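You operate a simulated robot arm through the tools that you are given. There is no shell and no other tool. Be economical: measure what you need, move in short steps, check, and stop when the job is done.

You run a simulated robot arm. Do the job below in one go: nothing can be reset, and whatever is moved stays where it is left.

JOB
Stick channels three and two from hole to hole, then rub both down.
Fine: one straight run from the green hole to the blue one; each sticks once; rub with the orange cloth till the grey foam no longer shows; cloth back where it lay; other pieces stay on the sheet.

Only the result counts: the job must be done as asked and must still hold three seconds after the hand-in. Knocking over, shifting, dropping, spilling or breaking anything else fails it. Flat cloth is picked up by pressing the open fingertips on it (5 to 10 N) and closing them slowly along it; thin cloth reads only 2 to 8 mm in the jaws.

ROBOT AND FRAMES
A 7-joint arm with a two-finger parallel gripper, fixed in place. Base frame: the origin is at the foot of the arm, x ahead of it, y to its left, z up; the work surface is at about z = 75.8. Readings come in cm, degrees, newtons and seconds.
With the tool pointing down near the work surface it reaches from about 30 to 70 cm from the base axis. Its first joint turns from -66.0 to 66.0 degrees. Payload 1.57 kg.
The TCP is the grasp point between the finger pads, 3 cm short of the fingertips. In the tool frame z runs along the fingers and y along their closing line. Largest opening 11 cm; finger width 2.4, thickness 1.2; the body of the gripper, 4.8 by 11.2 cm, starts 7.8 cm behind the TCP.
Orientation is told as [roll, pitch, yaw] about the base's x, y, z axes, in that order, counted from this pose: with the fingers straight down and closing along the base's y, the tool's x points along the base's -x, its y along +y and its z along -z.

CONTROLS
- The arm moves only by the tool play_rows. Its argument "series" is a list of rows, each a list of 7 numbers: the shift along the tool's x, y, z in cm, then the turn, a rotation vector about the tool's x, y, z in degrees, then the opening, from 0 (shut) to 1 (fully open). In form: [[tx, ty, tz, wx, wy, wz, hand], ...]. A call has 1 to 12 rows; each row is the pose to reach, as a shift and turn from the pose commanded when the call began, along the tool's axes at that moment. A row lasts 0.2 s, in which the tool goes at most 5 cm and 8.6 degrees; a call with a longer step from one row to the next is refused whole, and so is a gripper value outside its range. A pose out of reach is approached as far as the arm can. The call stops where the force on the tool passes 40 N (or 10 N more than at its start, if that is more) or the arm is blocked; 0.2 s more then pass. The fingers move at their own pace (about 10.8 cm/s each) and stop on an object; they squeeze with about 30 N. The grip force told is the motor's: it shows also when the fingers shut on nothing. Time passes only in rows, and 0.2 s behind the last, so rows that repeat a pose let the fingers close. The reply holds the time, the measured pose of the TCP, the force on the tool along the base axes, the opening and the grip force, in the units named above and with some noise, with the torque about the TCP (base axes, N m) and any sound that the robot's microphone picked up.
- Cameras (640 x 400 px; columns grow to the right, rows downward): "scene" is fixed at [17.22, -42.15, 137.91]; the picture's right is [0.56, -0.83, 0.00], its down [-0.70, -0.48, -0.53] and it looks along [0.44, 0.30, -0.85] (base axes); focal length 254 px, centre (320, 200). "wrist" rides on the gripper at [7, 1.6, -14.1] in the tool frame; the picture's right is [-0.23, 0.97, 0.00], its down [-0.86, -0.20, -0.48] and it looks along [-0.47, -0.11, 0.88] (tool axes); focal length 222 px, centre (320, 200). There is no depth. A picture from a camera that has moved, and an enlarged one, comes with that camera's place and axes in the base frame and with its lens. The place of the scene camera against the robot may be out by one fixed shift of up to 1.2 cm in any direction.
- camera(camera): a new picture of that camera. The clock stands still meanwhile.
- enlarge(camera, box): a new picture of the part [left, top, right, bottom] of that camera's present view, enlarged. The clock stands still meanwhile.
- job_done(): hands the job in; it is judged then, once.

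Go step by step. Nothing tells you positions but the pictures and the camera data: compare them with the known pose of the tool, close in by small moves and look again before you grip or let go. The budget is 120 turns and 76 pictures, counting those below and the enlarged ones. Unless the task says otherwise, let go and move clear before handing in, and close with one line.

The tools are called after "Request:" as name(argument=value, ...) on one line, values as JSON. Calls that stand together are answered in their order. play_rows: Moves the arm, as the interface text tells. Its arguments: {"type":"object","properties":{"series":{"type":"array"}},"required":["series"]} The other tools are called the same way: camera (camera) takes a picture; enlarge (camera, box) takes an enlarged picture of a part of a camera's view; job_done () hands the job in.

At the start:

```text
time_s: 0.0
position: [45.71, -9.67, 103.77]
orientation: [0.0, 0.0, 0.0]
ft_force: [0.5, 0.1, -0.6]
wrist_torque: [-0.02, 0.0, -0.03]
width: 11.01
gripper_force: 0.1
```

scene: 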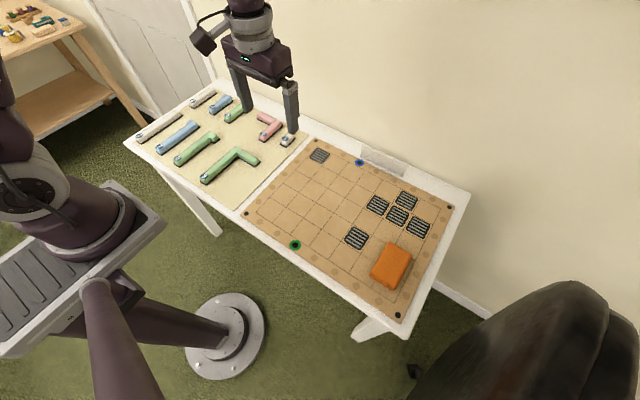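
wrist: 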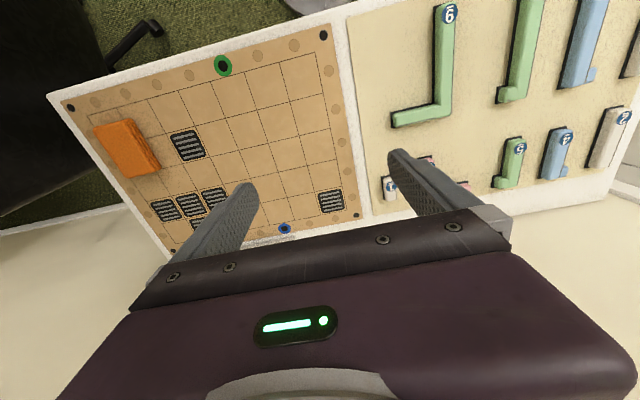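

I see a sheet of numbered channel pieces, a gridded board with a green and a blue hole, and an orange block-like cloth. I'll take enlarged views to read numbers and the grid.

Request:
enlarge(camera="scene", box=[120, 70, 310, 210])

Request:
enlarge(camera="scene", box=[230, 130, 470, 330])

Request:
enlarge(camera="wrist", box=[340, 0, 640, 220])

Request:
enlarge(camera="wrist", box=[40, 10, 380, 270])

```text
2.86 times, centred on (215, 140) of scene
camera zoom: at [17.22, -42.15, 137.91], right [0.56, -0.83, 0.0], down [-0.7, -0.48, -0.53], along [0.44, 0.3, -0.85], focal length 724 px, centre (620, 371)
```

zoom: 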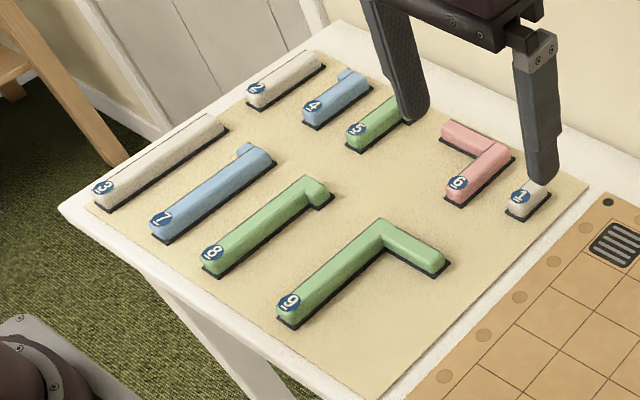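

```text
2.00 times, centred on (350, 230) of scene
camera zoom: at [17.22, -42.15, 137.91], right [0.56, -0.83, 0.0], down [-0.7, -0.48, -0.53], along [0.44, 0.3, -0.85], focal length 507 px, centre (260, 140)
```

zoom: 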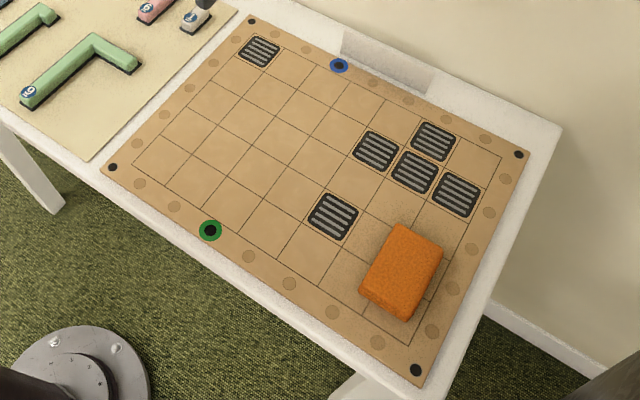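

```text
1.82 times, centred on (490, 110) of wrist
camera zoom: at [38.79, -8.14, 117.9], right [0.23, 0.97, 0.0], down [0.86, -0.2, 0.48], along [0.47, -0.11, -0.88], focal length 404 px, centre (11, 364)
```

zoom: 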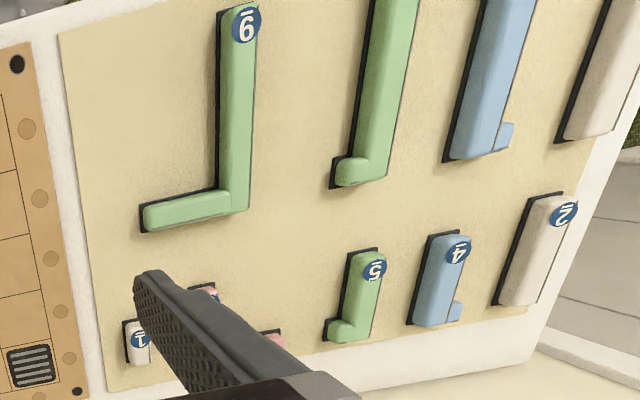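

```text
1.54 times, centred on (210, 140) of wrist
camera zoom: at [38.79, -8.14, 117.9], right [0.23, 0.97, 0.0], down [0.86, -0.2, 0.48], along [0.47, -0.11, -0.88], focal length 342 px, centre (489, 292)
```

zoom: 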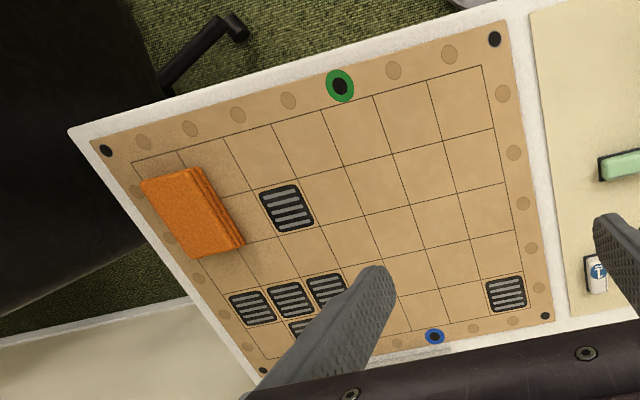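

Piece 3 is a three-cell straight (about x 34–51, y 42), piece 2 a two-cell straight (x 56–67, y 42); the green→blue line is a five-cell column along x at y≈-22.6. I'll move above piece 3 to measure it with the wrist camera.

Request:
play_rows(series=[[0.2, 4.6, 0, 0, 0, 0, 1], [0.4, 9.2, 0, 0, 0, 0, 1], [0.6, 13.8, 0, 0, 0, 0, 1], [0.9, 18.4, 0, 0, 0, 0, 1], [1.2, 23, 0, 0, 0, 0, 1], [1.5, 27.6, 1, 0, 0, 0, 1], [1.8, 32.2, 2, 0, 0, 0, 1], [2.1, 36.8, 3, 0, 0, 0, 1], [2.4, 41.4, 4, 0, 0, 0, 1], [2.6, 46, 5, 0, 0, 0, 1], [2.7, 50, 6, 0, 0, 0, 1], [2.7, 51.7, 6, 0, 0, 0, 1]])

Request:
camera(camera="wrist")

Request:
camera(camera="scene")

```text
time_s: 2.6
position: [43.08, 42.1, 97.82]
orientation: [0.1, -0.1, 0.0]
ft_force: [0.0, -0.4, -0.3]
wrist_torque: [-0.01, -0.01, -0.01]
width: 11.01
gripper_force: 0.2
```

```text
69 pictures are left
camera wrist: at [36.09, 43.61, 111.88], right [0.23, 0.97, 0.0], down [0.86, -0.2, 0.48], along [0.47, -0.11, -0.88], focal length 222 px, centre (320, 200)
```

wrist: 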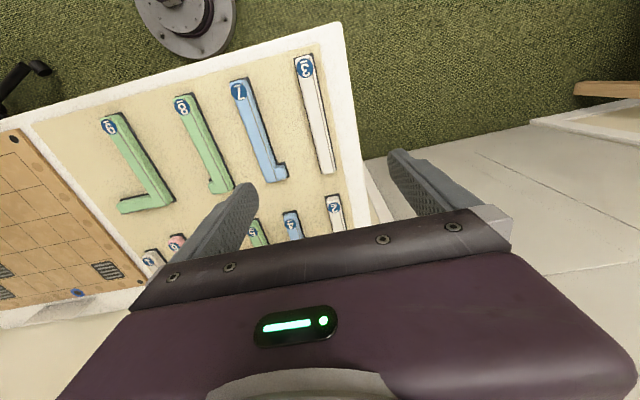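

```text
68 pictures are left
```

scene: 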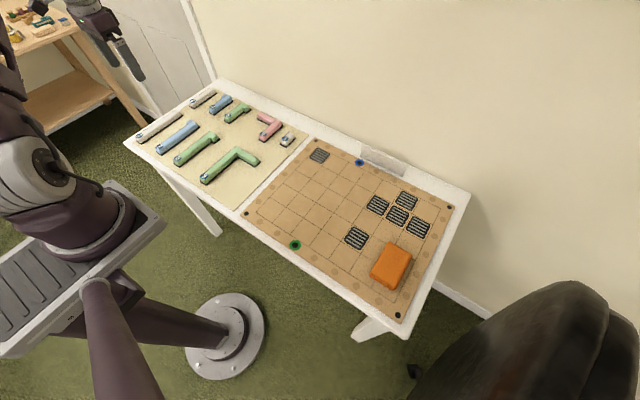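

Piece 3 appears at x≈33–50.5, y≈42.3 along x. I descend part way over its middle and look closely.

Request:
play_rows(series=[[0.3, 0, 4, 0, 0, 0, 1], [0.7, 0.1, 8, 0, 0, 0, 1], [1.2, 0.1, 12, 0, 0, 0, 1], [1.2, 0.1, 12, 0, 0, 0, 1]])

Request:
camera(camera="wrist")

Request:
enlarge(camera="wrist", box=[220, 0, 420, 220])

```text
time_s: 3.6
position: [41.79, 42.08, 85.68]
orientation: [0.0, 0.0, -0.1]
ft_force: [0.2, -0.4, 0.1]
wrist_torque: [0.01, 0.03, 0.0]
width: 11.01
gripper_force: 0.0
```

```text
67 pictures are left
camera wrist: at [34.9, 43.68, 99.87], right [0.23, 0.97, 0.0], down [0.86, -0.2, 0.48], along [0.47, -0.11, -0.88], focal length 222 px, centre (320, 200)
```

wrist: 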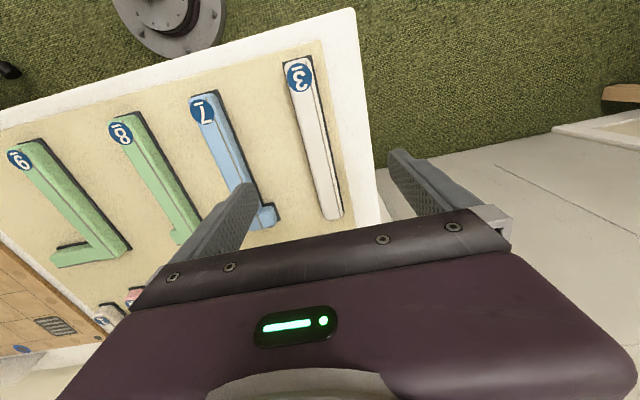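

```text
1.82 times, centred on (320, 110) of wrist
camera zoom: at [34.9, 43.68, 99.87], right [0.23, 0.97, 0.0], down [0.86, -0.2, 0.48], along [0.47, -0.11, -0.88], focal length 404 px, centre (320, 364)
```

zoom: 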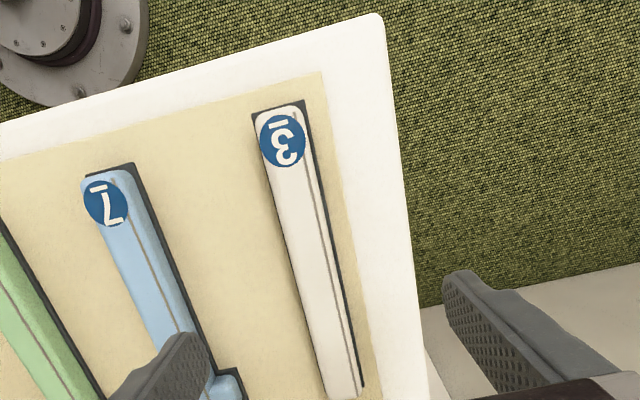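

Piece 3's foam spans x 32.7–50.3, y 40.75–43.4, axis aligned. I'll narrow the fingers to clear piece 7, descend, and grip at the centre.

Request:
play_rows(series=[[0.3, 0, 0, 0, 0, 0, 0.5], [0.3, 0, 0, 0, 0, 0, 0.5], [0.3, 0, 2, 0, 0, 0, 0.5], [0.3, 0, 4, 0, 0, 0, 0.5], [0.3, 0, 5, 0, 0, 0, 0.5], [0.3, 0, 5.8, 0, 0, 0, 0.5], [0.3, 0, 5.8, 0, 0, 0, 0.5]])

Request:
camera(camera="wrist")

```text
time_s: 5.2
position: [41.5, 42.12, 80.17]
orientation: [0.1, -0.1, 0.1]
ft_force: [-0.7, 0.1, 0.1]
wrist_torque: [-0.01, 0.0, 0.02]
width: 5.52
gripper_force: 0.1
```

```text
65 pictures are left
camera wrist: at [34.58, 43.69, 94.13], right [0.23, 0.97, 0.0], down [0.85, -0.2, 0.48], along [0.47, -0.11, -0.88], focal length 222 px, centre (320, 200)
```

wrist: 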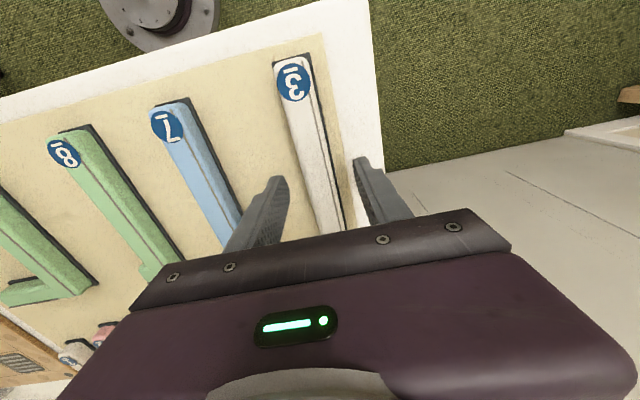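

The fingers straddle piece 3 with clearance. I'll go 0.3 cm lower and close.

Request:
play_rows(series=[[0, 0, 0.3, 0, 0, 0, 0.5], [0, 0, 0.3, 0, 0, 0, 0.35], [0, 0, 0.3, 0, 0, 0, 0.25], [0, 0, 0.3, 0, 0, 0, 0.2], [0, 0, 0.3, 0, 0, 0, 0.1], [0, 0, 0.3, 0, 0, 0, 0.1]])

```text
time_s: 6.6
position: [41.51, 42.14, 79.8]
orientation: [0.0, -0.1, 0.0]
ft_force: [0.1, 0.1, -0.4]
wrist_torque: [-0.03, -0.03, -0.02]
width: 2.28
gripper_force: 30.1
```

Gripped at 2.28 cm width. Lift gently and check.

Request:
play_rows(series=[[0, 0, -0.5, 0, 0, 0, 0.1], [0, 0, -1.5, 0, 0, 0, 0.1], [0, 0, -4, 0, 0, 0, 0.1], [0, 0, -8, 0, 0, 0, 0.1], [0, 0, -12, 0, 0, 0, 0.1]])

Request:
camera(camera="wrist")

Request:
enlarge(camera="scene", box=[60, 0, 320, 220])

```text
time_s: 7.8
position: [41.64, 42.08, 91.79]
orientation: [0.0, 0.0, 0.1]
ft_force: [0.3, -0.2, 0.3]
wrist_torque: [-0.01, -0.02, 0.01]
width: 2.29
gripper_force: 30.2
```

```text
64 pictures are left
camera wrist: at [34.56, 43.73, 105.83], right [0.23, 0.97, 0.0], down [0.86, -0.2, 0.48], along [0.47, -0.11, -0.88], focal length 222 px, centre (320, 200)
```

wrist: 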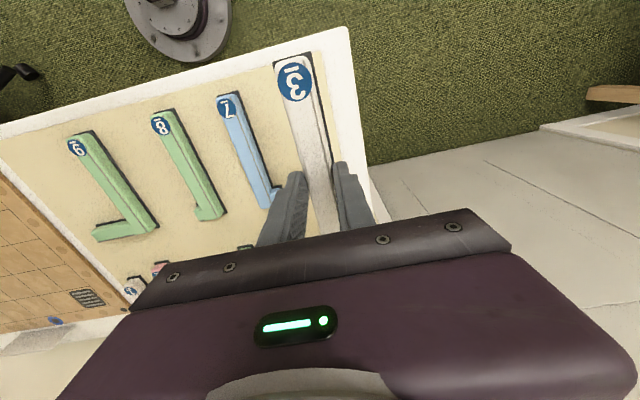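

```text
1.82 times, centred on (190, 110) of scene
camera zoom: at [17.22, -42.15, 137.91], right [0.56, -0.83, 0.0], down [-0.7, -0.48, -0.53], along [0.44, 0.3, -0.85], focal length 461 px, centre (556, 364)
```

zoom: 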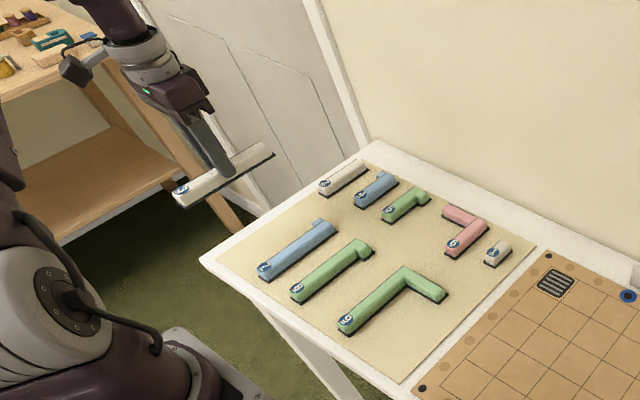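

Piece 3 is held level. From the first wrist view the grid is x 35.2–65.2, column centre y≈-22.8, pitch ≈6; piece 3 goes centred at x≈44.2. Carry it there at height.

Request:
play_rows(series=[[-0.2, -4.8, -2, 0, 0, 0, 0.1], [-0.4, -9.6, -2, 0, 0, 0, 0.1], [-0.6, -14.4, -2, 0, 0, 0, 0.1], [-0.8, -19.2, -2, 0, 0, 0, 0.1], [-1, -24, -2, 0, 0, 0, 0.1], [-1.2, -28.8, -2, 0, 0, 0, 0.1], [-1.4, -33.6, -2, 0, 0, 0, 0.1], [-1.6, -38.4, -2, 0, 0, 0, 0.1], [-1.8, -43.2, -2, 0, 0, 0, 0.1], [-2, -48, -2, 0, 0, 0, 0.1], [-2.2, -52.8, -2, 0, 0, 0, 0.1], [-2.4, -57.6, -2, 0, 0, 0, 0.1]])

Request:
play_rows(series=[[-0.2, -4.5, 0, 0, 0, 0, 0.1], [-0.2, -7.25, 2, 0, 0, 0, 0.1], [-0.2, -7.25, 5, 0, 0, 0, 0.1], [-0.2, -7.25, 5, 0, 0, 0, 0.1]])

Request:
camera(camera="wrist")

Request:
enlarge(camera="wrist", box=[180, 0, 460, 220])

Request:
enlarge(camera="scene", box=[230, 110, 430, 270])

```text
refused: row 1 steps farther than a row can; nothing moved
```

```text
time_s: 8.8
position: [41.86, 34.83, 86.84]
orientation: [0.0, 0.0, -0.1]
ft_force: [-0.3, -0.7, 0.3]
wrist_torque: [0.01, 0.0, 0.0]
width: 2.3
gripper_force: 29.8
```

```text
62 pictures are left
camera wrist: at [34.79, 36.4, 100.88], right [0.23, 0.97, 0.0], down [0.85, -0.2, 0.48], along [0.47, -0.11, -0.88], focal length 222 px, centre (320, 200)
```

wrist: 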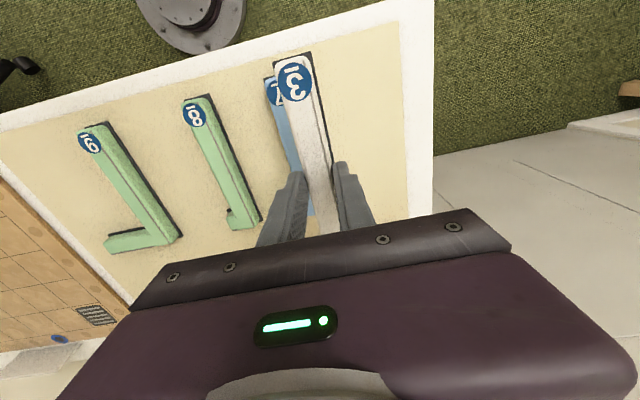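

```text
1.82 times, centred on (320, 110) of wrist
camera zoom: at [34.79, 36.4, 100.88], right [0.23, 0.97, 0.0], down [0.85, -0.2, 0.48], along [0.47, -0.11, -0.88], focal length 404 px, centre (320, 364)
```

zoom: 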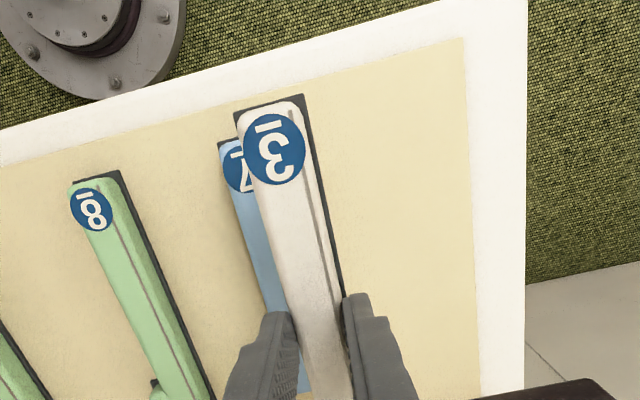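

```text
2.50 times, centred on (330, 190) of scene
camera zoom: at [17.22, -42.15, 137.91], right [0.56, -0.83, 0.0], down [-0.7, -0.48, -0.53], along [0.44, 0.3, -0.85], focal length 634 px, centre (295, 225)
```

zoom: 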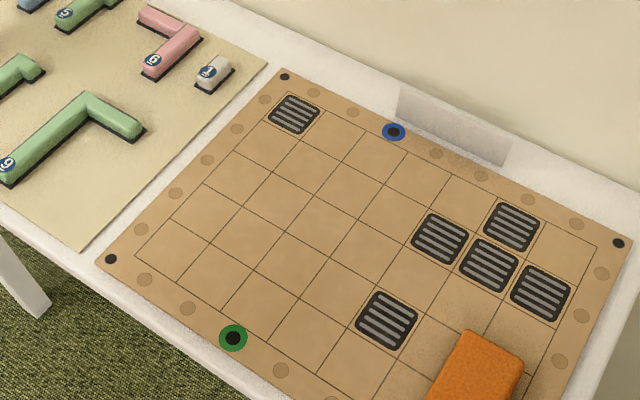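

That first call was refused so only a short move happened; the piece is still safely above the sheet. I'll raise and carry it towards the board with smaller steps.

Request:
play_rows(series=[[0, 0, -4.5, 0, 0, 0, 0.1], [-0.2, -4.5, -6, 0, 0, 0, 0.1], [-0.4, -9.3, -6, 0, 0, 0, 0.1], [-0.6, -14.1, -6, 0, 0, 0, 0.1], [-0.8, -18.9, -6, 0, 0, 0, 0.1], [-1.1, -23.7, -6, 0, 0, 0, 0.1], [-1.4, -28.5, -6, 0, 0, 0, 0.1], [-1.7, -33.3, -6, 0, 0, 0, 0.1], [-2, -38.1, -6, 0, 0, 0, 0.1], [-2.3, -42.9, -6, 0, 0, 0, 0.1], [-2.49, -47.7, -6, 0, 0, 0, 0.1], [-2.49, -52.5, -6, 0, 0, 0, 0.1]])

```text
time_s: 11.4
position: [44.2, -17.77, 92.81]
orientation: [-0.1, 0.0, 0.1]
ft_force: [0.5, -0.1, -0.3]
wrist_torque: [0.02, -0.02, -0.03]
width: 2.31
gripper_force: 30.0
```

Now I finish the traverse to y≈-22.85 and lower a little for a look.

Request:
play_rows(series=[[0, -2.7, 0, 0, 0, 0, 0.1], [0, -5.23, 2, 0, 0, 0, 0.1], [0, -5.23, 5, 0, 0, 0, 0.1], [0, -5.23, 5, 0, 0, 0, 0.1]])

Request:
camera(camera="wrist")

Request:
enlarge(camera="wrist", box=[180, 0, 460, 220])

Request:
enlarge(camera="scene", box=[230, 110, 430, 270])

```text
time_s: 12.4
position: [44.3, -23.02, 87.71]
orientation: [0.0, -0.1, 0.0]
ft_force: [0.4, -0.3, 0.0]
wrist_torque: [0.02, 0.01, 0.02]
width: 2.31
gripper_force: 29.9
```

```text
59 pictures are left
camera wrist: at [37.31, -21.38, 101.8], right [0.23, 0.97, 0.0], down [0.86, -0.2, 0.48], along [0.47, -0.11, -0.88], focal length 222 px, centre (320, 200)
```

wrist: 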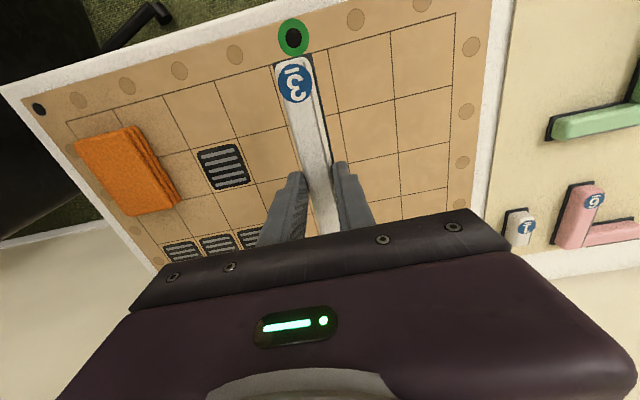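

```text
1.82 times, centred on (320, 110) of wrist
camera zoom: at [37.31, -21.38, 101.8], right [0.23, 0.97, 0.0], down [0.86, -0.2, 0.48], along [0.47, -0.11, -0.88], focal length 404 px, centre (320, 364)
```

zoom: 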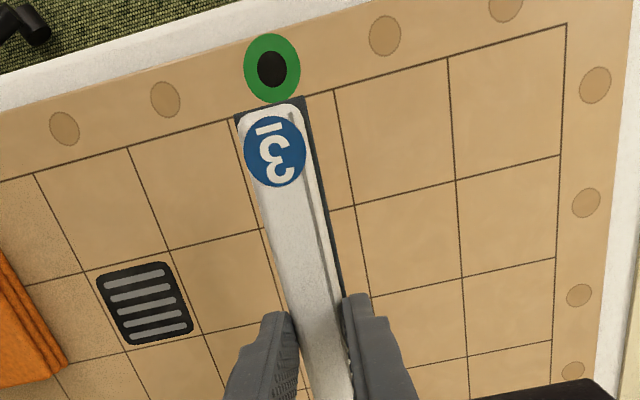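

```text
2.50 times, centred on (330, 190) of scene
camera zoom: at [17.22, -42.16, 137.91], right [0.56, -0.83, 0.0], down [-0.7, -0.48, -0.53], along [0.44, 0.3, -0.85], focal length 634 px, centre (295, 225)
```

zoom: 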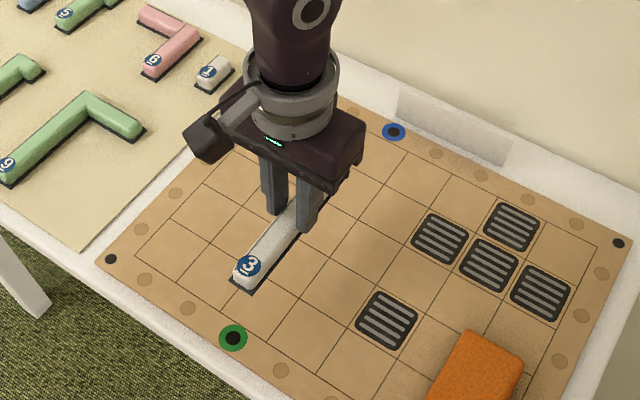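

Green column: centre y≈-22.98, near grid line x≈35.05; the piece is lined up (needs ≈0.15 cm toward the base). I'll shift and descend to just above the board.

Request:
play_rows(series=[[0.15, 0, 0, 0, 0, 0, 0.1], [0.15, 0, 3, 0, 0, 0, 0.1], [0.15, 0, 5, 0, 0, 0, 0.1], [0.15, 0, 6.5, 0, 0, 0, 0.1], [0.15, 0, 6.5, 0, 0, 0, 0.1]])

Request:
enlarge(camera="wrist", box=[180, 0, 460, 220])

Request:
enlarge(camera="scene", box=[260, 140, 390, 260])

```text
time_s: 13.6
position: [44.12, -22.97, 81.2]
orientation: [0.0, 0.1, 0.0]
ft_force: [0.0, 0.8, -0.1]
wrist_torque: [0.03, -0.04, 0.01]
width: 2.31
gripper_force: 30.1
```

```text
1.82 times, centred on (320, 110) of wrist
camera zoom: at [37.15, -21.34, 95.28], right [0.23, 0.97, 0.0], down [0.86, -0.2, 0.48], along [0.47, -0.11, -0.88], focal length 404 px, centre (320, 364)
```

zoom: 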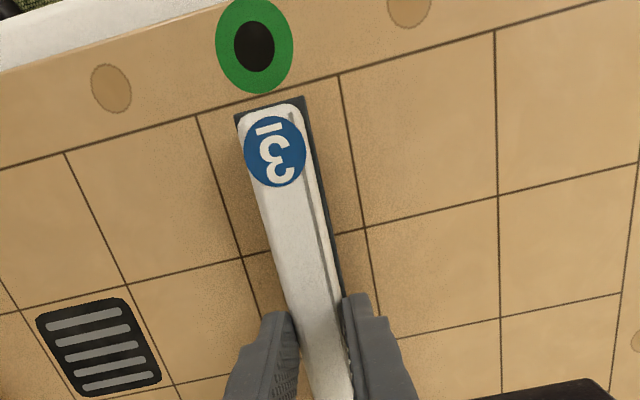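

```text
3.33 times, centred on (325, 200) of scene
camera zoom: at [17.22, -42.16, 137.91], right [0.56, -0.83, 0.0], down [-0.7, -0.48, -0.53], along [0.44, 0.3, -0.85], focal length 845 px, centre (303, 200)
```

zoom: 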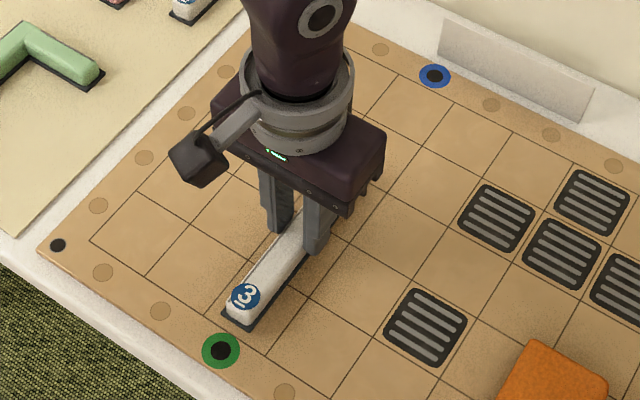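

Very close; the near foam edge sits ≈0.45 cm inside the grid line, so I nudge 0.2 cm toward green and go to just above contact.

Request:
play_rows(series=[[0.2, 0, 0, 0, 0, 0, 0.1], [0.2, 0, 0.6, 0, 0, 0, 0.1], [0.2, 0, 0.9, 0, 0, 0, 0.1], [0.2, 0, 0.9, 0, 0, 0, 0.1]])

Request:
enlarge(camera="wrist", box=[220, 0, 400, 140])

Request:
enlarge(camera="scene", box=[285, 170, 365, 250])

```text
time_s: 14.6
position: [43.94, -22.95, 80.37]
orientation: [0.0, 0.0, -0.1]
ft_force: [0.5, 0.6, -0.5]
wrist_torque: [-0.03, -0.02, -0.02]
width: 2.3
gripper_force: 29.7
```

```text
2.86 times, centred on (310, 70) of wrist
camera zoom: at [36.94, -21.31, 94.4], right [0.23, 0.97, 0.0], down [0.86, -0.2, 0.48], along [0.47, -0.11, -0.88], focal length 635 px, centre (349, 571)
```

zoom: 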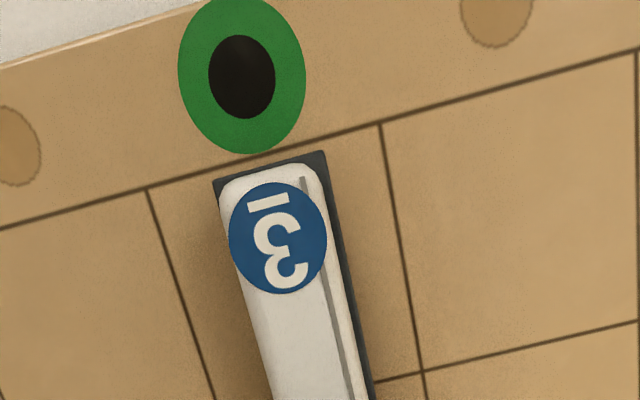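

```text
5.00 times, centred on (325, 210) of scene
camera zoom: at [17.22, -42.16, 137.91], right [0.56, -0.83, 0.0], down [-0.7, -0.48, -0.53], along [0.44, 0.3, -0.85], focal length 1267 px, centre (295, 150)
```

zoom: 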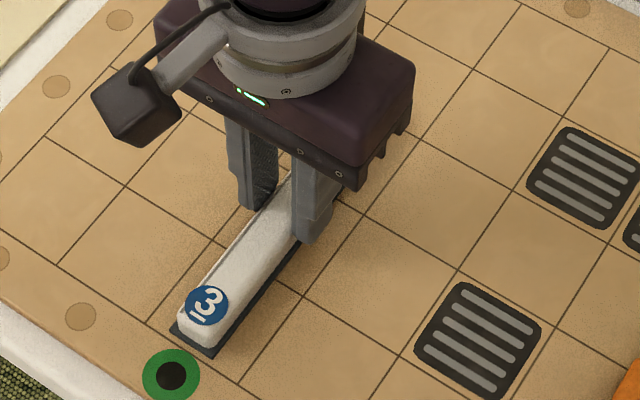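

Aligned within about 0.1 cm. Now I press straight down in small steps until contact force rises.

Request:
play_rows(series=[[0, -0.1, 0.1, 0, 0, 0, 0.1], [0, -0.1, 0.2, 0, 0, 0, 0.1], [0, -0.1, 0.3, 0, 0, 0, 0.1], [0, -0.1, 0.4, 0, 0, 0, 0.1], [0, -0.1, 0.5, 0, 0, 0, 0.1]])

```text
time_s: 15.8
position: [43.84, -23.1, 79.78]
orientation: [0.1, -0.1, 0.0]
ft_force: [1.0, 3.4, 22.9]
wrist_torque: [0.12, -0.01, 0.0]
width: 2.29
gripper_force: 30.2
```

Contact at 23 N — stuck. Open slightly and rise.

Request:
play_rows(series=[[0, 0, 0, 0, 0, 0, 0.3], [0, 0, 0, 0, 0, 0, 0.45], [0, 0, 0, 0, 0, 0, 0.45], [0, 0, -2, 0, 0, 0, 0.45], [0, 0, -6, 0, 0, 0, 0.45], [0, 0, -10, 0, 0, 0, 0.45], [0, 0, -14, 0, 0, 0, 0.45]])

Request:
enlarge(camera="wrist", box=[180, 0, 460, 220])

```text
time_s: 17.4
position: [43.8, -23.08, 93.8]
orientation: [0.1, 0.0, 0.0]
ft_force: [0.6, -0.2, 0.7]
wrist_torque: [-0.02, -0.02, -0.01]
width: 4.95
gripper_force: 0.0
```

```text
1.82 times, centred on (320, 110) of wrist
camera zoom: at [36.86, -21.45, 107.89], right [0.23, 0.97, 0.0], down [0.86, -0.2, 0.48], along [0.47, -0.11, -0.88], focal length 404 px, centre (320, 364)
```

zoom: 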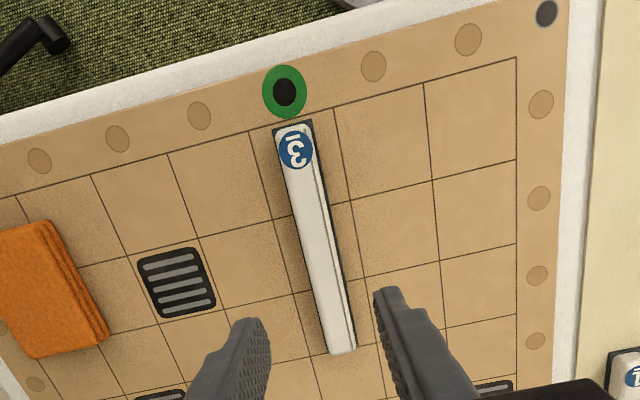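

Piece 3 is well placed. Now I travel back toward piece 2.

Request:
play_rows(series=[[0, 4.8, 0, 0, 0, 0, 0.5], [0, 9.6, 0, 0, 0, 0, 0.5], [0, 14.4, 0, 0, 0, 0, 0.5], [0, 19.2, 0, 0, 0, 0, 0.5], [0, 24, 0, 0, 0, 0, 0.5], [0, 28.8, 0, 0, 0, 0, 0.5], [0, 33.6, 0, 0, 0, 0, 0.5], [0, 38.4, 0, 0, 0, 0, 0.5], [0, 43.2, 0, 0, 0, 0, 0.5], [0, 48, 0, 0, 0, 0, 0.5], [-1, 52.6, 0, 0, 0, 0, 0.5], [-3, 56.9, 0, 0, 0, 0, 0.5]])

```text
time_s: 20.0
position: [46.85, 33.84, 93.85]
orientation: [0.0, 0.0, -0.1]
ft_force: [-0.3, 0.6, 0.3]
wrist_torque: [0.02, -0.01, 0.0]
width: 5.48
gripper_force: 0.0
```

Request:
play_rows(series=[[-3, 3, 0, 0, 0, 0, 0.5], [-6, 6, 0.5, 0, 0, 0, 0.5], [-8.5, 8, 1.5, 0, 0, 0, 0.5], [-10.3, 8, 3, 0, 0, 0, 0.5], [-10.3, 8, 3, 0, 0, 0, 0.5]])

Request:
camera(camera="wrist")

Request:
enlarge(camera="wrist", box=[220, 60, 440, 240])

```text
time_s: 21.2
position: [54.27, 39.19, 91.13]
orientation: [0.0, 0.0, 0.0]
ft_force: [0.0, -0.4, 0.7]
wrist_torque: [-0.02, 0.03, -0.02]
width: 5.5
gripper_force: 0.0
out of reach, approached as far as the arm can: row 3, 4, 5
```

```text
51 pictures are left
camera wrist: at [47.33, 40.86, 105.12], right [0.23, 0.97, 0.0], down [0.86, -0.2, 0.48], along [0.47, -0.11, -0.88], focal length 222 px, centre (320, 200)
```

wrist: 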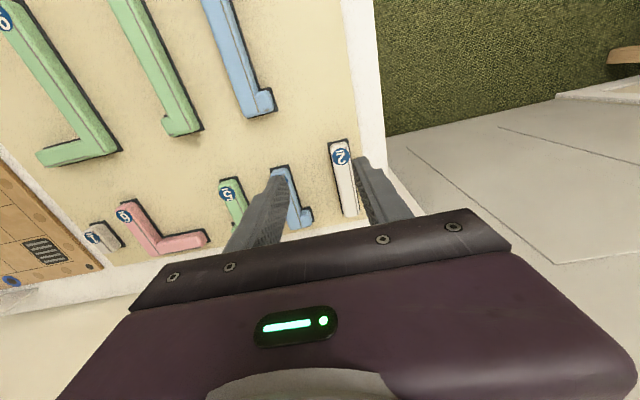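

```text
2.22 times, centred on (330, 150) of wrist
camera zoom: at [47.33, 40.86, 105.12], right [0.23, 0.97, 0.0], down [0.86, -0.2, 0.48], along [0.47, -0.11, -0.88], focal length 494 px, centre (298, 311)
```

zoom: 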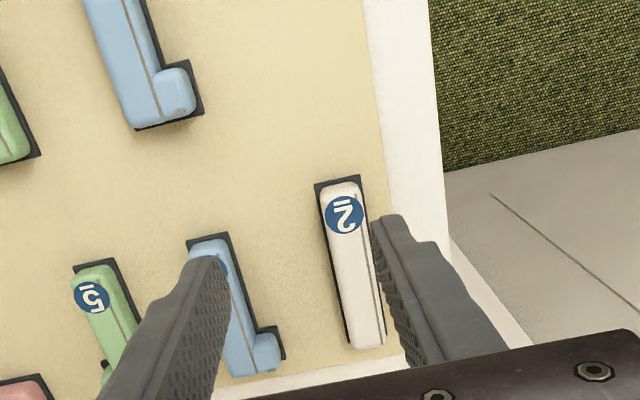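

Piece 2 lies at x≈54.9–66.9, y≈41.35, near the reach limit. I'll test how far the arm reaches lower down with the tool vertical.

Request:
play_rows(series=[[0, 0, 2, 0, 0, 0, 0.5], [0, 0, 4, 0, 0, 0, 0.5], [0, 0, 6, 0, 0, 0, 0.5], [0, 0, 6, 0, 0, 0, 0.5]])

```text
time_s: 22.2
position: [54.28, 39.29, 85.01]
orientation: [0.0, 0.0, 0.0]
ft_force: [-0.3, -0.3, 0.5]
wrist_torque: [0.04, -0.01, -0.01]
width: 5.51
gripper_force: 0.0
```

The commanded pose follows the achieved one. Try extending to (56.2, 41.35) at this height.

Request:
play_rows(series=[[-1, 1.0, 0, 0, 0, 0, 0.5], [-1.9, 2.06, 0, 0, 0, 0, 0.5], [-1.9, 2.06, 0, 0, 0, 0, 0.5]])

```text
time_s: 23.0
position: [53.99, 39.51, 84.96]
orientation: [0.0, 0.0, 0.1]
ft_force: [0.3, -0.2, -0.8]
wrist_torque: [0.01, -0.03, 0.0]
width: 5.49
gripper_force: 0.0
out of reach, approached as far as the arm can: row 1, 2, 3
```

Vertical reach ends ≈67 cm, so I'll tilt the fingers outward about the closing axis by ~17° to gain reach, keeping closing along y.

Request:
play_rows(series=[[0, 0, 0, 0, -5, 0, 0.5], [0, 0, 0, 0, -10, 0, 0.5], [-0.5, 0.5, 0, 0, -14, 0, 0.5], [-1.2, 1.2, 0, 0, -17, 0, 0.5], [-2.2, 1.84, 0, 0, -17, 0, 0.5], [-3.2, 1.84, 0, 0, -17, 0, 0.5], [-3.2, 1.84, 0, 0, -17, 0, 0.5]])

Request:
camera(camera="wrist")

```text
time_s: 24.6
position: [57.32, 41.5, 84.83]
orientation: [0.0, -17.0, 0.0]
ft_force: [0.7, 0.1, 0.1]
wrist_torque: [-0.02, 0.0, -0.01]
width: 5.51
gripper_force: 0.0
```

```text
49 pictures are left
camera wrist: at [46.55, 42.99, 96.38], right [0.22, 0.97, 0.07], down [0.68, -0.2, 0.71], along [0.7, -0.11, -0.7], focal length 222 px, centre (320, 200)
```

wrist: 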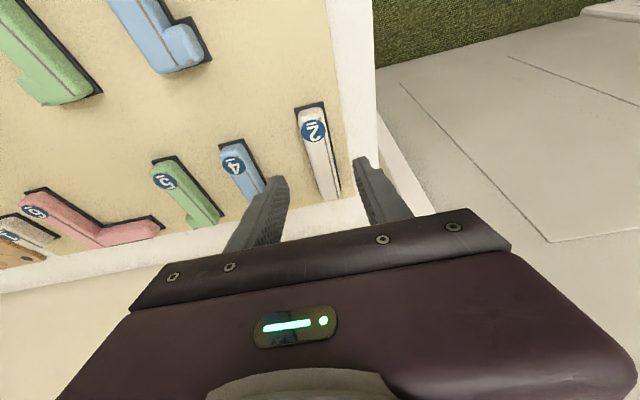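

Reached (57.3, 41.5) with 17° tilt, fingers straddling piece 2. I descend vertically 5 cm.

Request:
play_rows(series=[[0.584, 0.05, 1.912, 0, 0, 0, 0.5], [1.022, 0.05, 3.346, 0, 0, 0, 0.5], [1.314, 0.05, 4.3, 0, 0, 0, 0.5], [1.46, 0.05, 4.78, 0, 0, 0, 0.5], [1.46, 0.05, 4.78, 0, 0, 0, 0.5]])

Request:
enlarge(camera="wrist", box=[220, 60, 440, 240])

```text
time_s: 25.8
position: [57.41, 41.38, 80.0]
orientation: [-0.1, -17.0, 0.0]
ft_force: [-0.2, -0.9, -0.2]
wrist_torque: [-0.02, -0.01, -0.03]
width: 5.51
gripper_force: 0.0
```

```text
2.22 times, centred on (330, 150) of wrist
camera zoom: at [46.54, 43.02, 91.42], right [0.22, 0.97, 0.07], down [0.68, -0.2, 0.71], along [0.7, -0.11, -0.7], focal length 494 px, centre (298, 311)
```

zoom: 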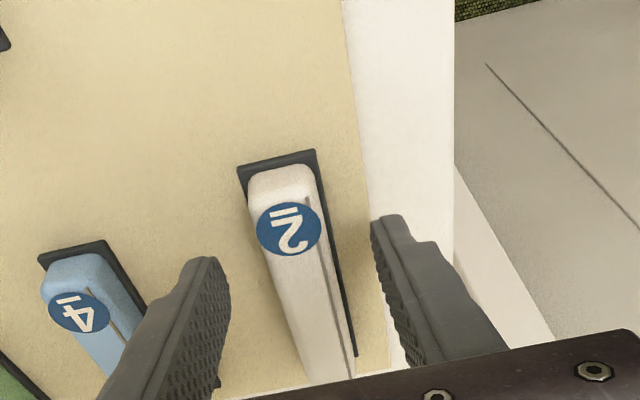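

Piece 2's near end is at x≈54.7 (2.75 cm behind the TCP), centred in the jaws. Close.

Request:
play_rows(series=[[0, 0, 0, 0, 0, 0, 0.4], [0, 0, 0, 0, 0, 0, 0.3], [0, 0, 0, 0, 0, 0, 0.2], [0, 0, 0, 0, 0, 0, 0.1], [0, 0, 0, 0, 0, 0, 0.1]])

```text
time_s: 27.0
position: [57.25, 41.6, 79.97]
orientation: [0.0, -16.9, 0.0]
ft_force: [0.1, 1.0, 0.2]
wrist_torque: [0.02, -0.04, -0.02]
width: 2.26
gripper_force: 30.1
```

Gripped. Lift straight up.

Request:
play_rows(series=[[-0.146, 0, -0.478, 0, 0, 0, 0.1], [-0.44, 0, -1.43, 0, 0, 0, 0.1], [-1.17, 0, -3.82, 0, 0, 0, 0.1], [-2.34, 0, -7.65, 0, 0, 0, 0.1], [-3.5, 0, -11.47, 0, 0, 0, 0.1]])

Request:
camera(camera="wrist")

Request:
enlarge(camera="scene", box=[100, 0, 320, 180])

```text
time_s: 28.2
position: [57.16, 41.27, 92.07]
orientation: [-0.1, -17.0, 0.0]
ft_force: [0.7, 0.0, -1.0]
wrist_torque: [0.02, 0.03, -0.01]
width: 2.27
gripper_force: 30.0
```

```text
47 pictures are left
camera wrist: at [46.38, 42.85, 103.44], right [0.22, 0.97, 0.07], down [0.68, -0.2, 0.71], along [0.7, -0.11, -0.7], focal length 222 px, centre (320, 200)
```

wrist: 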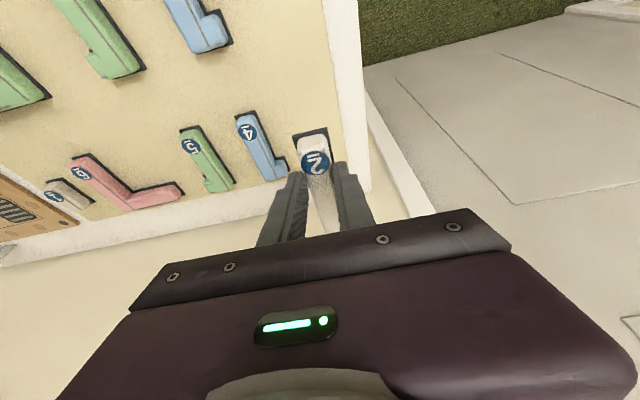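

```text
2.22 times, centred on (210, 90) of scene
camera zoom: at [17.21, -42.16, 137.91], right [0.56, -0.83, 0.0], down [-0.7, -0.48, -0.53], along [0.44, 0.3, -0.85], focal length 563 px, centre (564, 444)
```

zoom: 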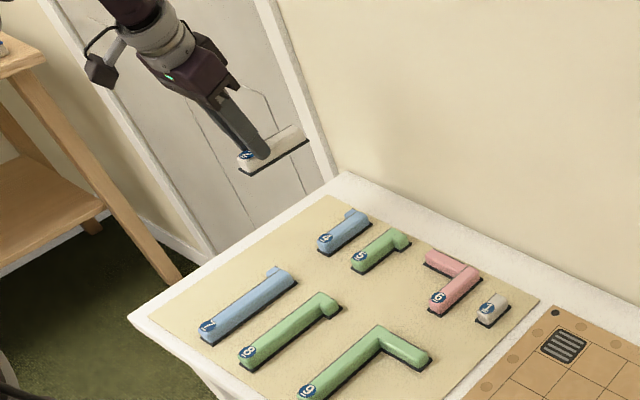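

Piece 2 is held level. Carry it over to the board at this height.

Request:
play_rows(series=[[0.1, -4.8, 0, 0, 0, 0, 0.1], [0.2, -9.6, 0, 0, 0, 0, 0.1], [0.3, -14.4, 0, 0, 0, 0, 0.1], [0.4, -19.2, -0.1, 0, 0, 0, 0.1], [0.5, -24, -0.1, 0, 0, 0, 0.1], [0.6, -28.8, -0.2, 0, 0, 0, 0.1], [0.7, -33.6, -0.2, 0, 0, 0, 0.1], [0.8, -38.4, -0.2, 0, 0, 0, 0.1], [0.9, -43.2, -0.3, 0, 0, 0, 0.1], [1.0, -48, -0.3, 0, 0, 0, 0.1], [1.1, -52.8, -0.35, 0, 0, 0, 0.1], [1.15, -57.6, -0.35, 0, 0, 0, 0.1]])

```text
time_s: 30.8
position: [56.01, -16.26, 91.79]
orientation: [0.0, -16.9, 0.2]
ft_force: [0.0, 0.0, -0.7]
wrist_torque: [0.06, 0.04, 0.0]
width: 2.27
gripper_force: 30.0
```

Request:
play_rows(series=[[0, -4, 0, 0, 0, 0, 0.1], [0, -6.7, 0, 0, 0, 0, 0.1], [0.73, -6.7, 2.39, 0, 0, 0, 0.1], [1.75, -6.7, 5.74, 0, 0, 0, 0.1], [1.75, -6.7, 5.74, 0, 0, 0, 0.1]])

Request:
camera(camera="wrist")

Request:
enlarge(camera="wrist", box=[220, 40, 420, 220])

Request:
enlarge(camera="scene", box=[270, 120, 410, 250])

```text
time_s: 32.0
position: [56.22, -22.93, 85.9]
orientation: [0.1, -17.1, -0.1]
ft_force: [-0.9, -0.4, -0.6]
wrist_torque: [-0.01, -0.01, 0.01]
width: 2.28
gripper_force: 30.2
```

```text
45 pictures are left
camera wrist: at [45.33, -21.35, 97.3], right [0.22, 0.97, 0.07], down [0.68, -0.2, 0.71], along [0.7, -0.11, -0.7], focal length 222 px, centre (320, 200)
```

wrist: 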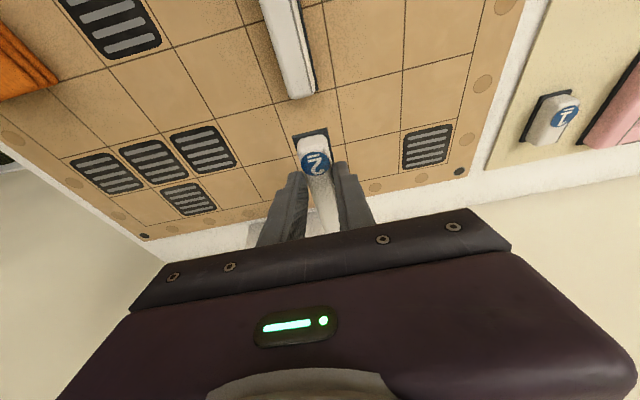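

```text
2.22 times, centred on (320, 130) of wrist
camera zoom: at [45.33, -21.35, 97.3], right [0.22, 0.97, 0.07], down [0.68, -0.2, 0.71], along [0.7, -0.11, -0.7], focal length 494 px, centre (320, 356)
```

zoom: 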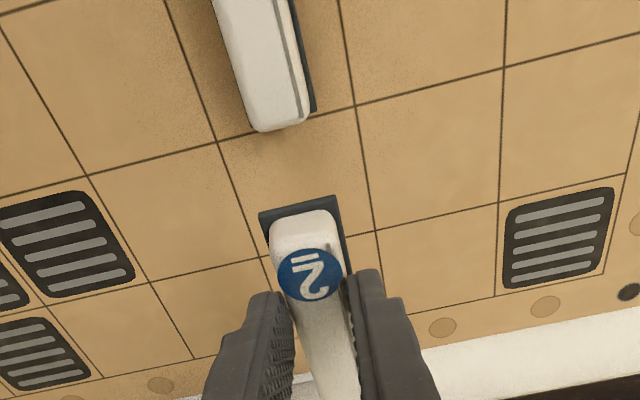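

```text
3.08 times, centred on (340, 185) of scene
camera zoom: at [17.22, -42.16, 137.91], right [0.56, -0.83, 0.0], down [-0.7, -0.48, -0.53], along [0.44, 0.3, -0.85], focal length 780 px, centre (258, 246)
```

zoom: 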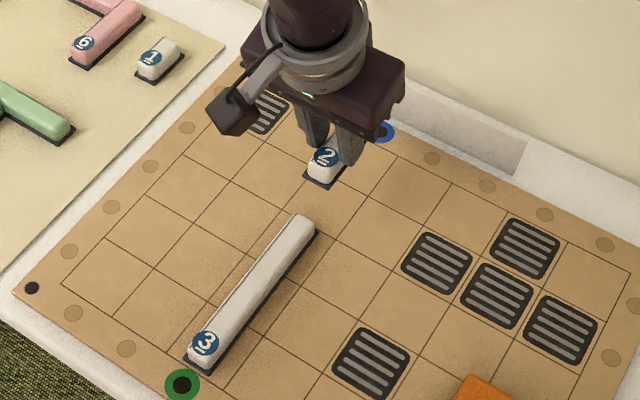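

Piece 3's far end sits just short of its cell line (x≈52.85). Piece 2's near end is ≈0.5 cm past that line; I shift −0.25 in x, −0.1 in y, and go down to just above the board.

Request:
play_rows(series=[[0.24, -0.1, -0.07, 0, 0, 0, 0.1], [0.97, -0.1, 2.32, 0, 0, 0, 0.1], [1.55, -0.1, 4.23, 0, 0, 0, 0.1], [1.75, -0.1, 4.9, 0, 0, 0, 0.1], [1.75, -0.1, 4.9, 0, 0, 0, 0.1]])

Request:
enlarge(camera="wrist", box=[240, 40, 400, 200])

Request:
enlarge(camera="scene", box=[300, 130, 400, 220])

```text
time_s: 33.2
position: [55.91, -23.01, 80.85]
orientation: [0.0, -17.0, 0.1]
ft_force: [-0.5, -0.1, -0.4]
wrist_torque: [0.0, 0.01, 0.01]
width: 2.29
gripper_force: 30.1
```

```text
2.50 times, centred on (320, 120) of wrist
camera zoom: at [45.09, -21.45, 92.23], right [0.22, 0.97, 0.07], down [0.68, -0.2, 0.71], along [0.7, -0.11, -0.7], focal length 555 px, centre (320, 400)
```

zoom: 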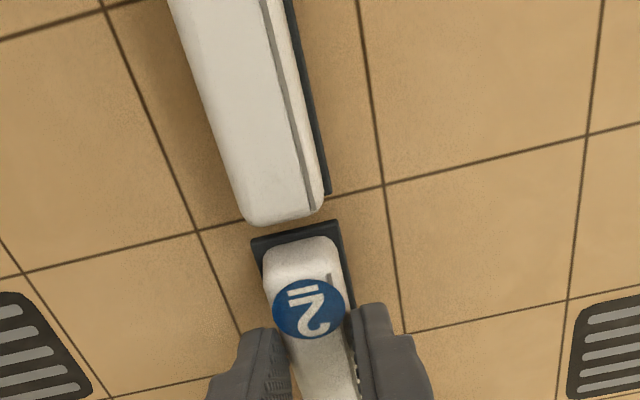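

```text
4.44 times, centred on (350, 175) of scene
camera zoom: at [17.22, -42.15, 137.91], right [0.56, -0.83, 0.0], down [-0.7, -0.48, -0.53], along [0.44, 0.3, -0.85], focal length 1126 px, centre (187, 311)
```

zoom: 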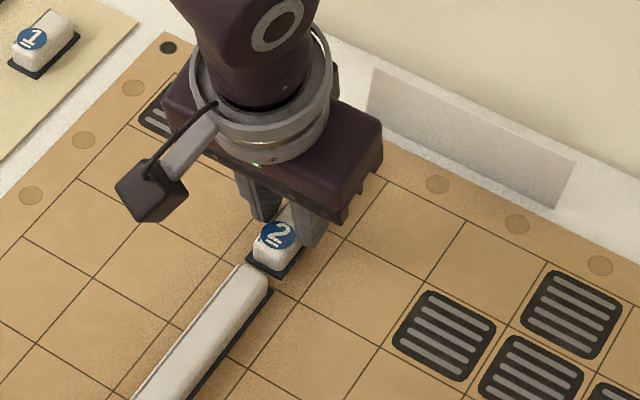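

Good alignment; a final −0.12 cm in x, then press straight down to contact.

Request:
play_rows(series=[[0.115, 0, -0.035, 0, 0, 0, 0.1], [0.23, 0, 0.35, 0, 0, 0, 0.1], [0.29, 0, 0.54, 0, 0, 0, 0.1], [0.32, 0, 0.64, 0, 0, 0, 0.1], [0.35, 0, 0.73, 0, 0, 0, 0.1], [0.375, 0, 0.82, 0, 0, 0, 0.1]])

```text
time_s: 34.6
position: [55.76, -23.05, 79.92]
orientation: [-0.1, -17.2, 0.0]
ft_force: [2.9, -1.1, 23.4]
wrist_torque: [0.0, -0.28, 0.03]
width: 2.31
gripper_force: 30.1
```

Contact at 23 N. Release, rise, and inspect.

Request:
play_rows(series=[[0, 0, 0, 0, 0, 0, 0.3], [0, 0, 0, 0, 0, 0, 0.45], [0, 0, 0, 0, 0, 0, 0.45], [-0.58, 0, -1.91, 0, 0, 0, 0.45], [-1.75, 0, -5.74, 0, 0, 0, 0.45], [-2.9, 0, -9.56, 0, 0, 0, 0.45], [-4.1, 0, -13.4, 0, 0, 0, 0.45], [-4.1, 0, -13.4, 0, 8, 0, 0.45], [-4.1, 0, -13.4, 0, 16, 0, 0.45], [-4.1, 0, -13.4, 0, 17.1, 0, 0.45]])

Request:
camera(camera="scene")

Request:
enlarge(camera="scene", box=[270, 130, 400, 260])

```text
time_s: 36.8
position: [55.62, -22.99, 93.92]
orientation: [0.0, 0.1, -0.1]
ft_force: [0.1, 0.0, 0.9]
wrist_torque: [0.02, 0.02, 0.03]
width: 4.93
gripper_force: 0.0
```

```text
40 pictures are left
```

scene: 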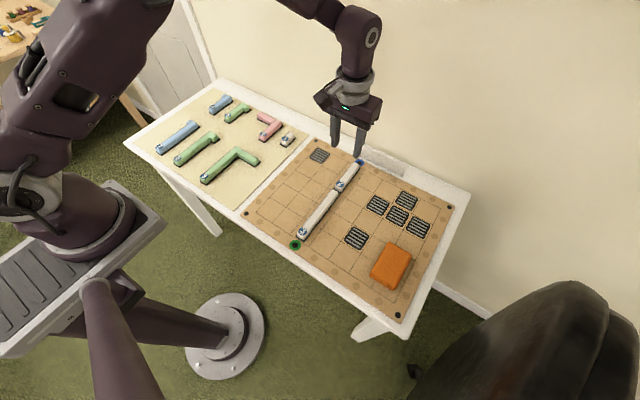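

```text
3.08 times, centred on (335, 195) of scene
camera zoom: at [17.22, -42.15, 137.91], right [0.56, -0.83, 0.0], down [-0.7, -0.48, -0.53], along [0.44, 0.3, -0.85], focal length 780 px, centre (274, 215)
```

zoom: 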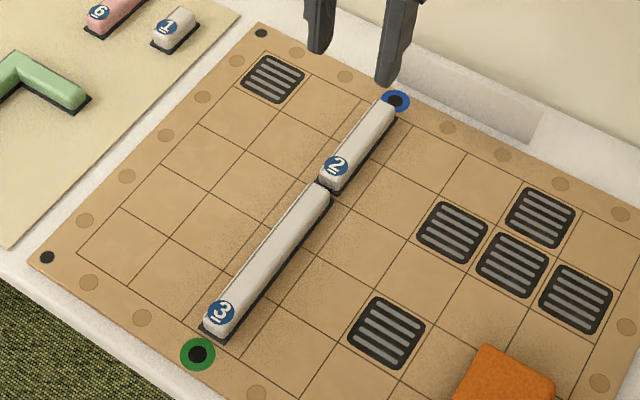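

Both pieces form a straight run green→blue, with grey foam showing at the sides. Now I go over the orange cloth for a look.

Request:
play_rows(series=[[2.5, -4, 0, 0, 0, 0, 0.6], [5, -8, 0, 0, 0, 0, 0.8], [7.5, -12, 0, 0, 0, 0, 1], [10, -16, 0, 0, 0, 0, 1], [12.5, -20, 0, 0, 0, 0, 1], [13.6, -22, 0, 0, 0, 0, 1], [13.6, -22, 0, 0, 0, 0, 1]])

Request:
camera(camera="wrist")

Request:
enlarge(camera="scene", box=[350, 220, 440, 310])

```text
time_s: 38.4
position: [42.09, -45.05, 93.84]
orientation: [0.1, 0.1, 0.0]
ft_force: [-0.1, 0.0, 0.7]
wrist_torque: [-0.02, 0.0, -0.01]
width: 11.0
gripper_force: 0.1
```

```text
38 pictures are left
camera wrist: at [35.17, -43.43, 107.96], right [0.23, 0.97, 0.0], down [0.86, -0.2, 0.48], along [0.46, -0.11, -0.88], focal length 222 px, centre (320, 200)
```

wrist: 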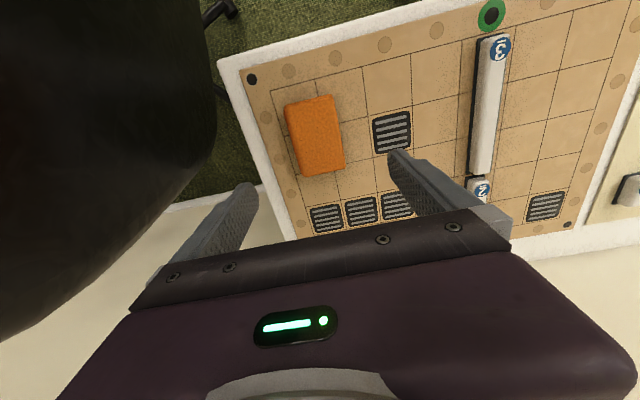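

```text
4.44 times, centred on (395, 265) of scene
camera zoom: at [17.21, -42.16, 137.91], right [0.56, -0.83, 0.0], down [-0.7, -0.48, -0.53], along [0.44, 0.3, -0.85], focal length 1126 px, centre (-13, -89)
```

zoom: 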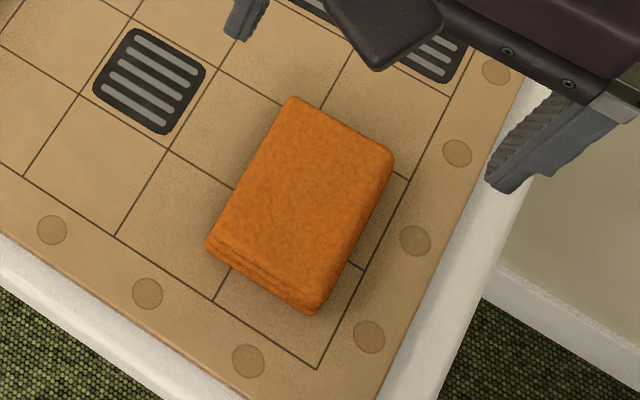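

I need the cloth's outline precisely; zooming in on it.

Request:
enlarge(camera="wrist", box=[250, 60, 390, 200])

```text
2.86 times, centred on (320, 130) of wrist
camera zoom: at [35.17, -43.43, 107.96], right [0.23, 0.97, 0.0], down [0.86, -0.2, 0.48], along [0.46, -0.11, -0.88], focal length 635 px, centre (320, 400)
```

zoom: 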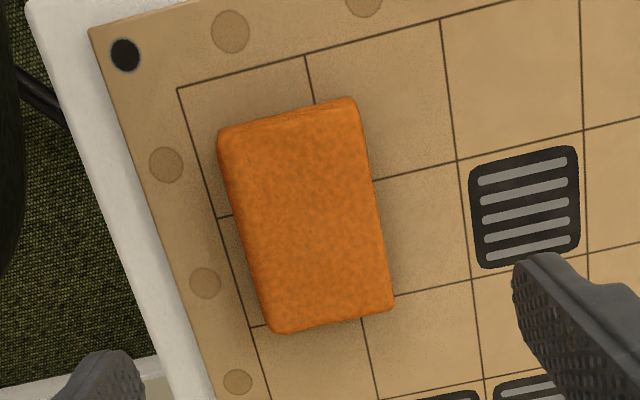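

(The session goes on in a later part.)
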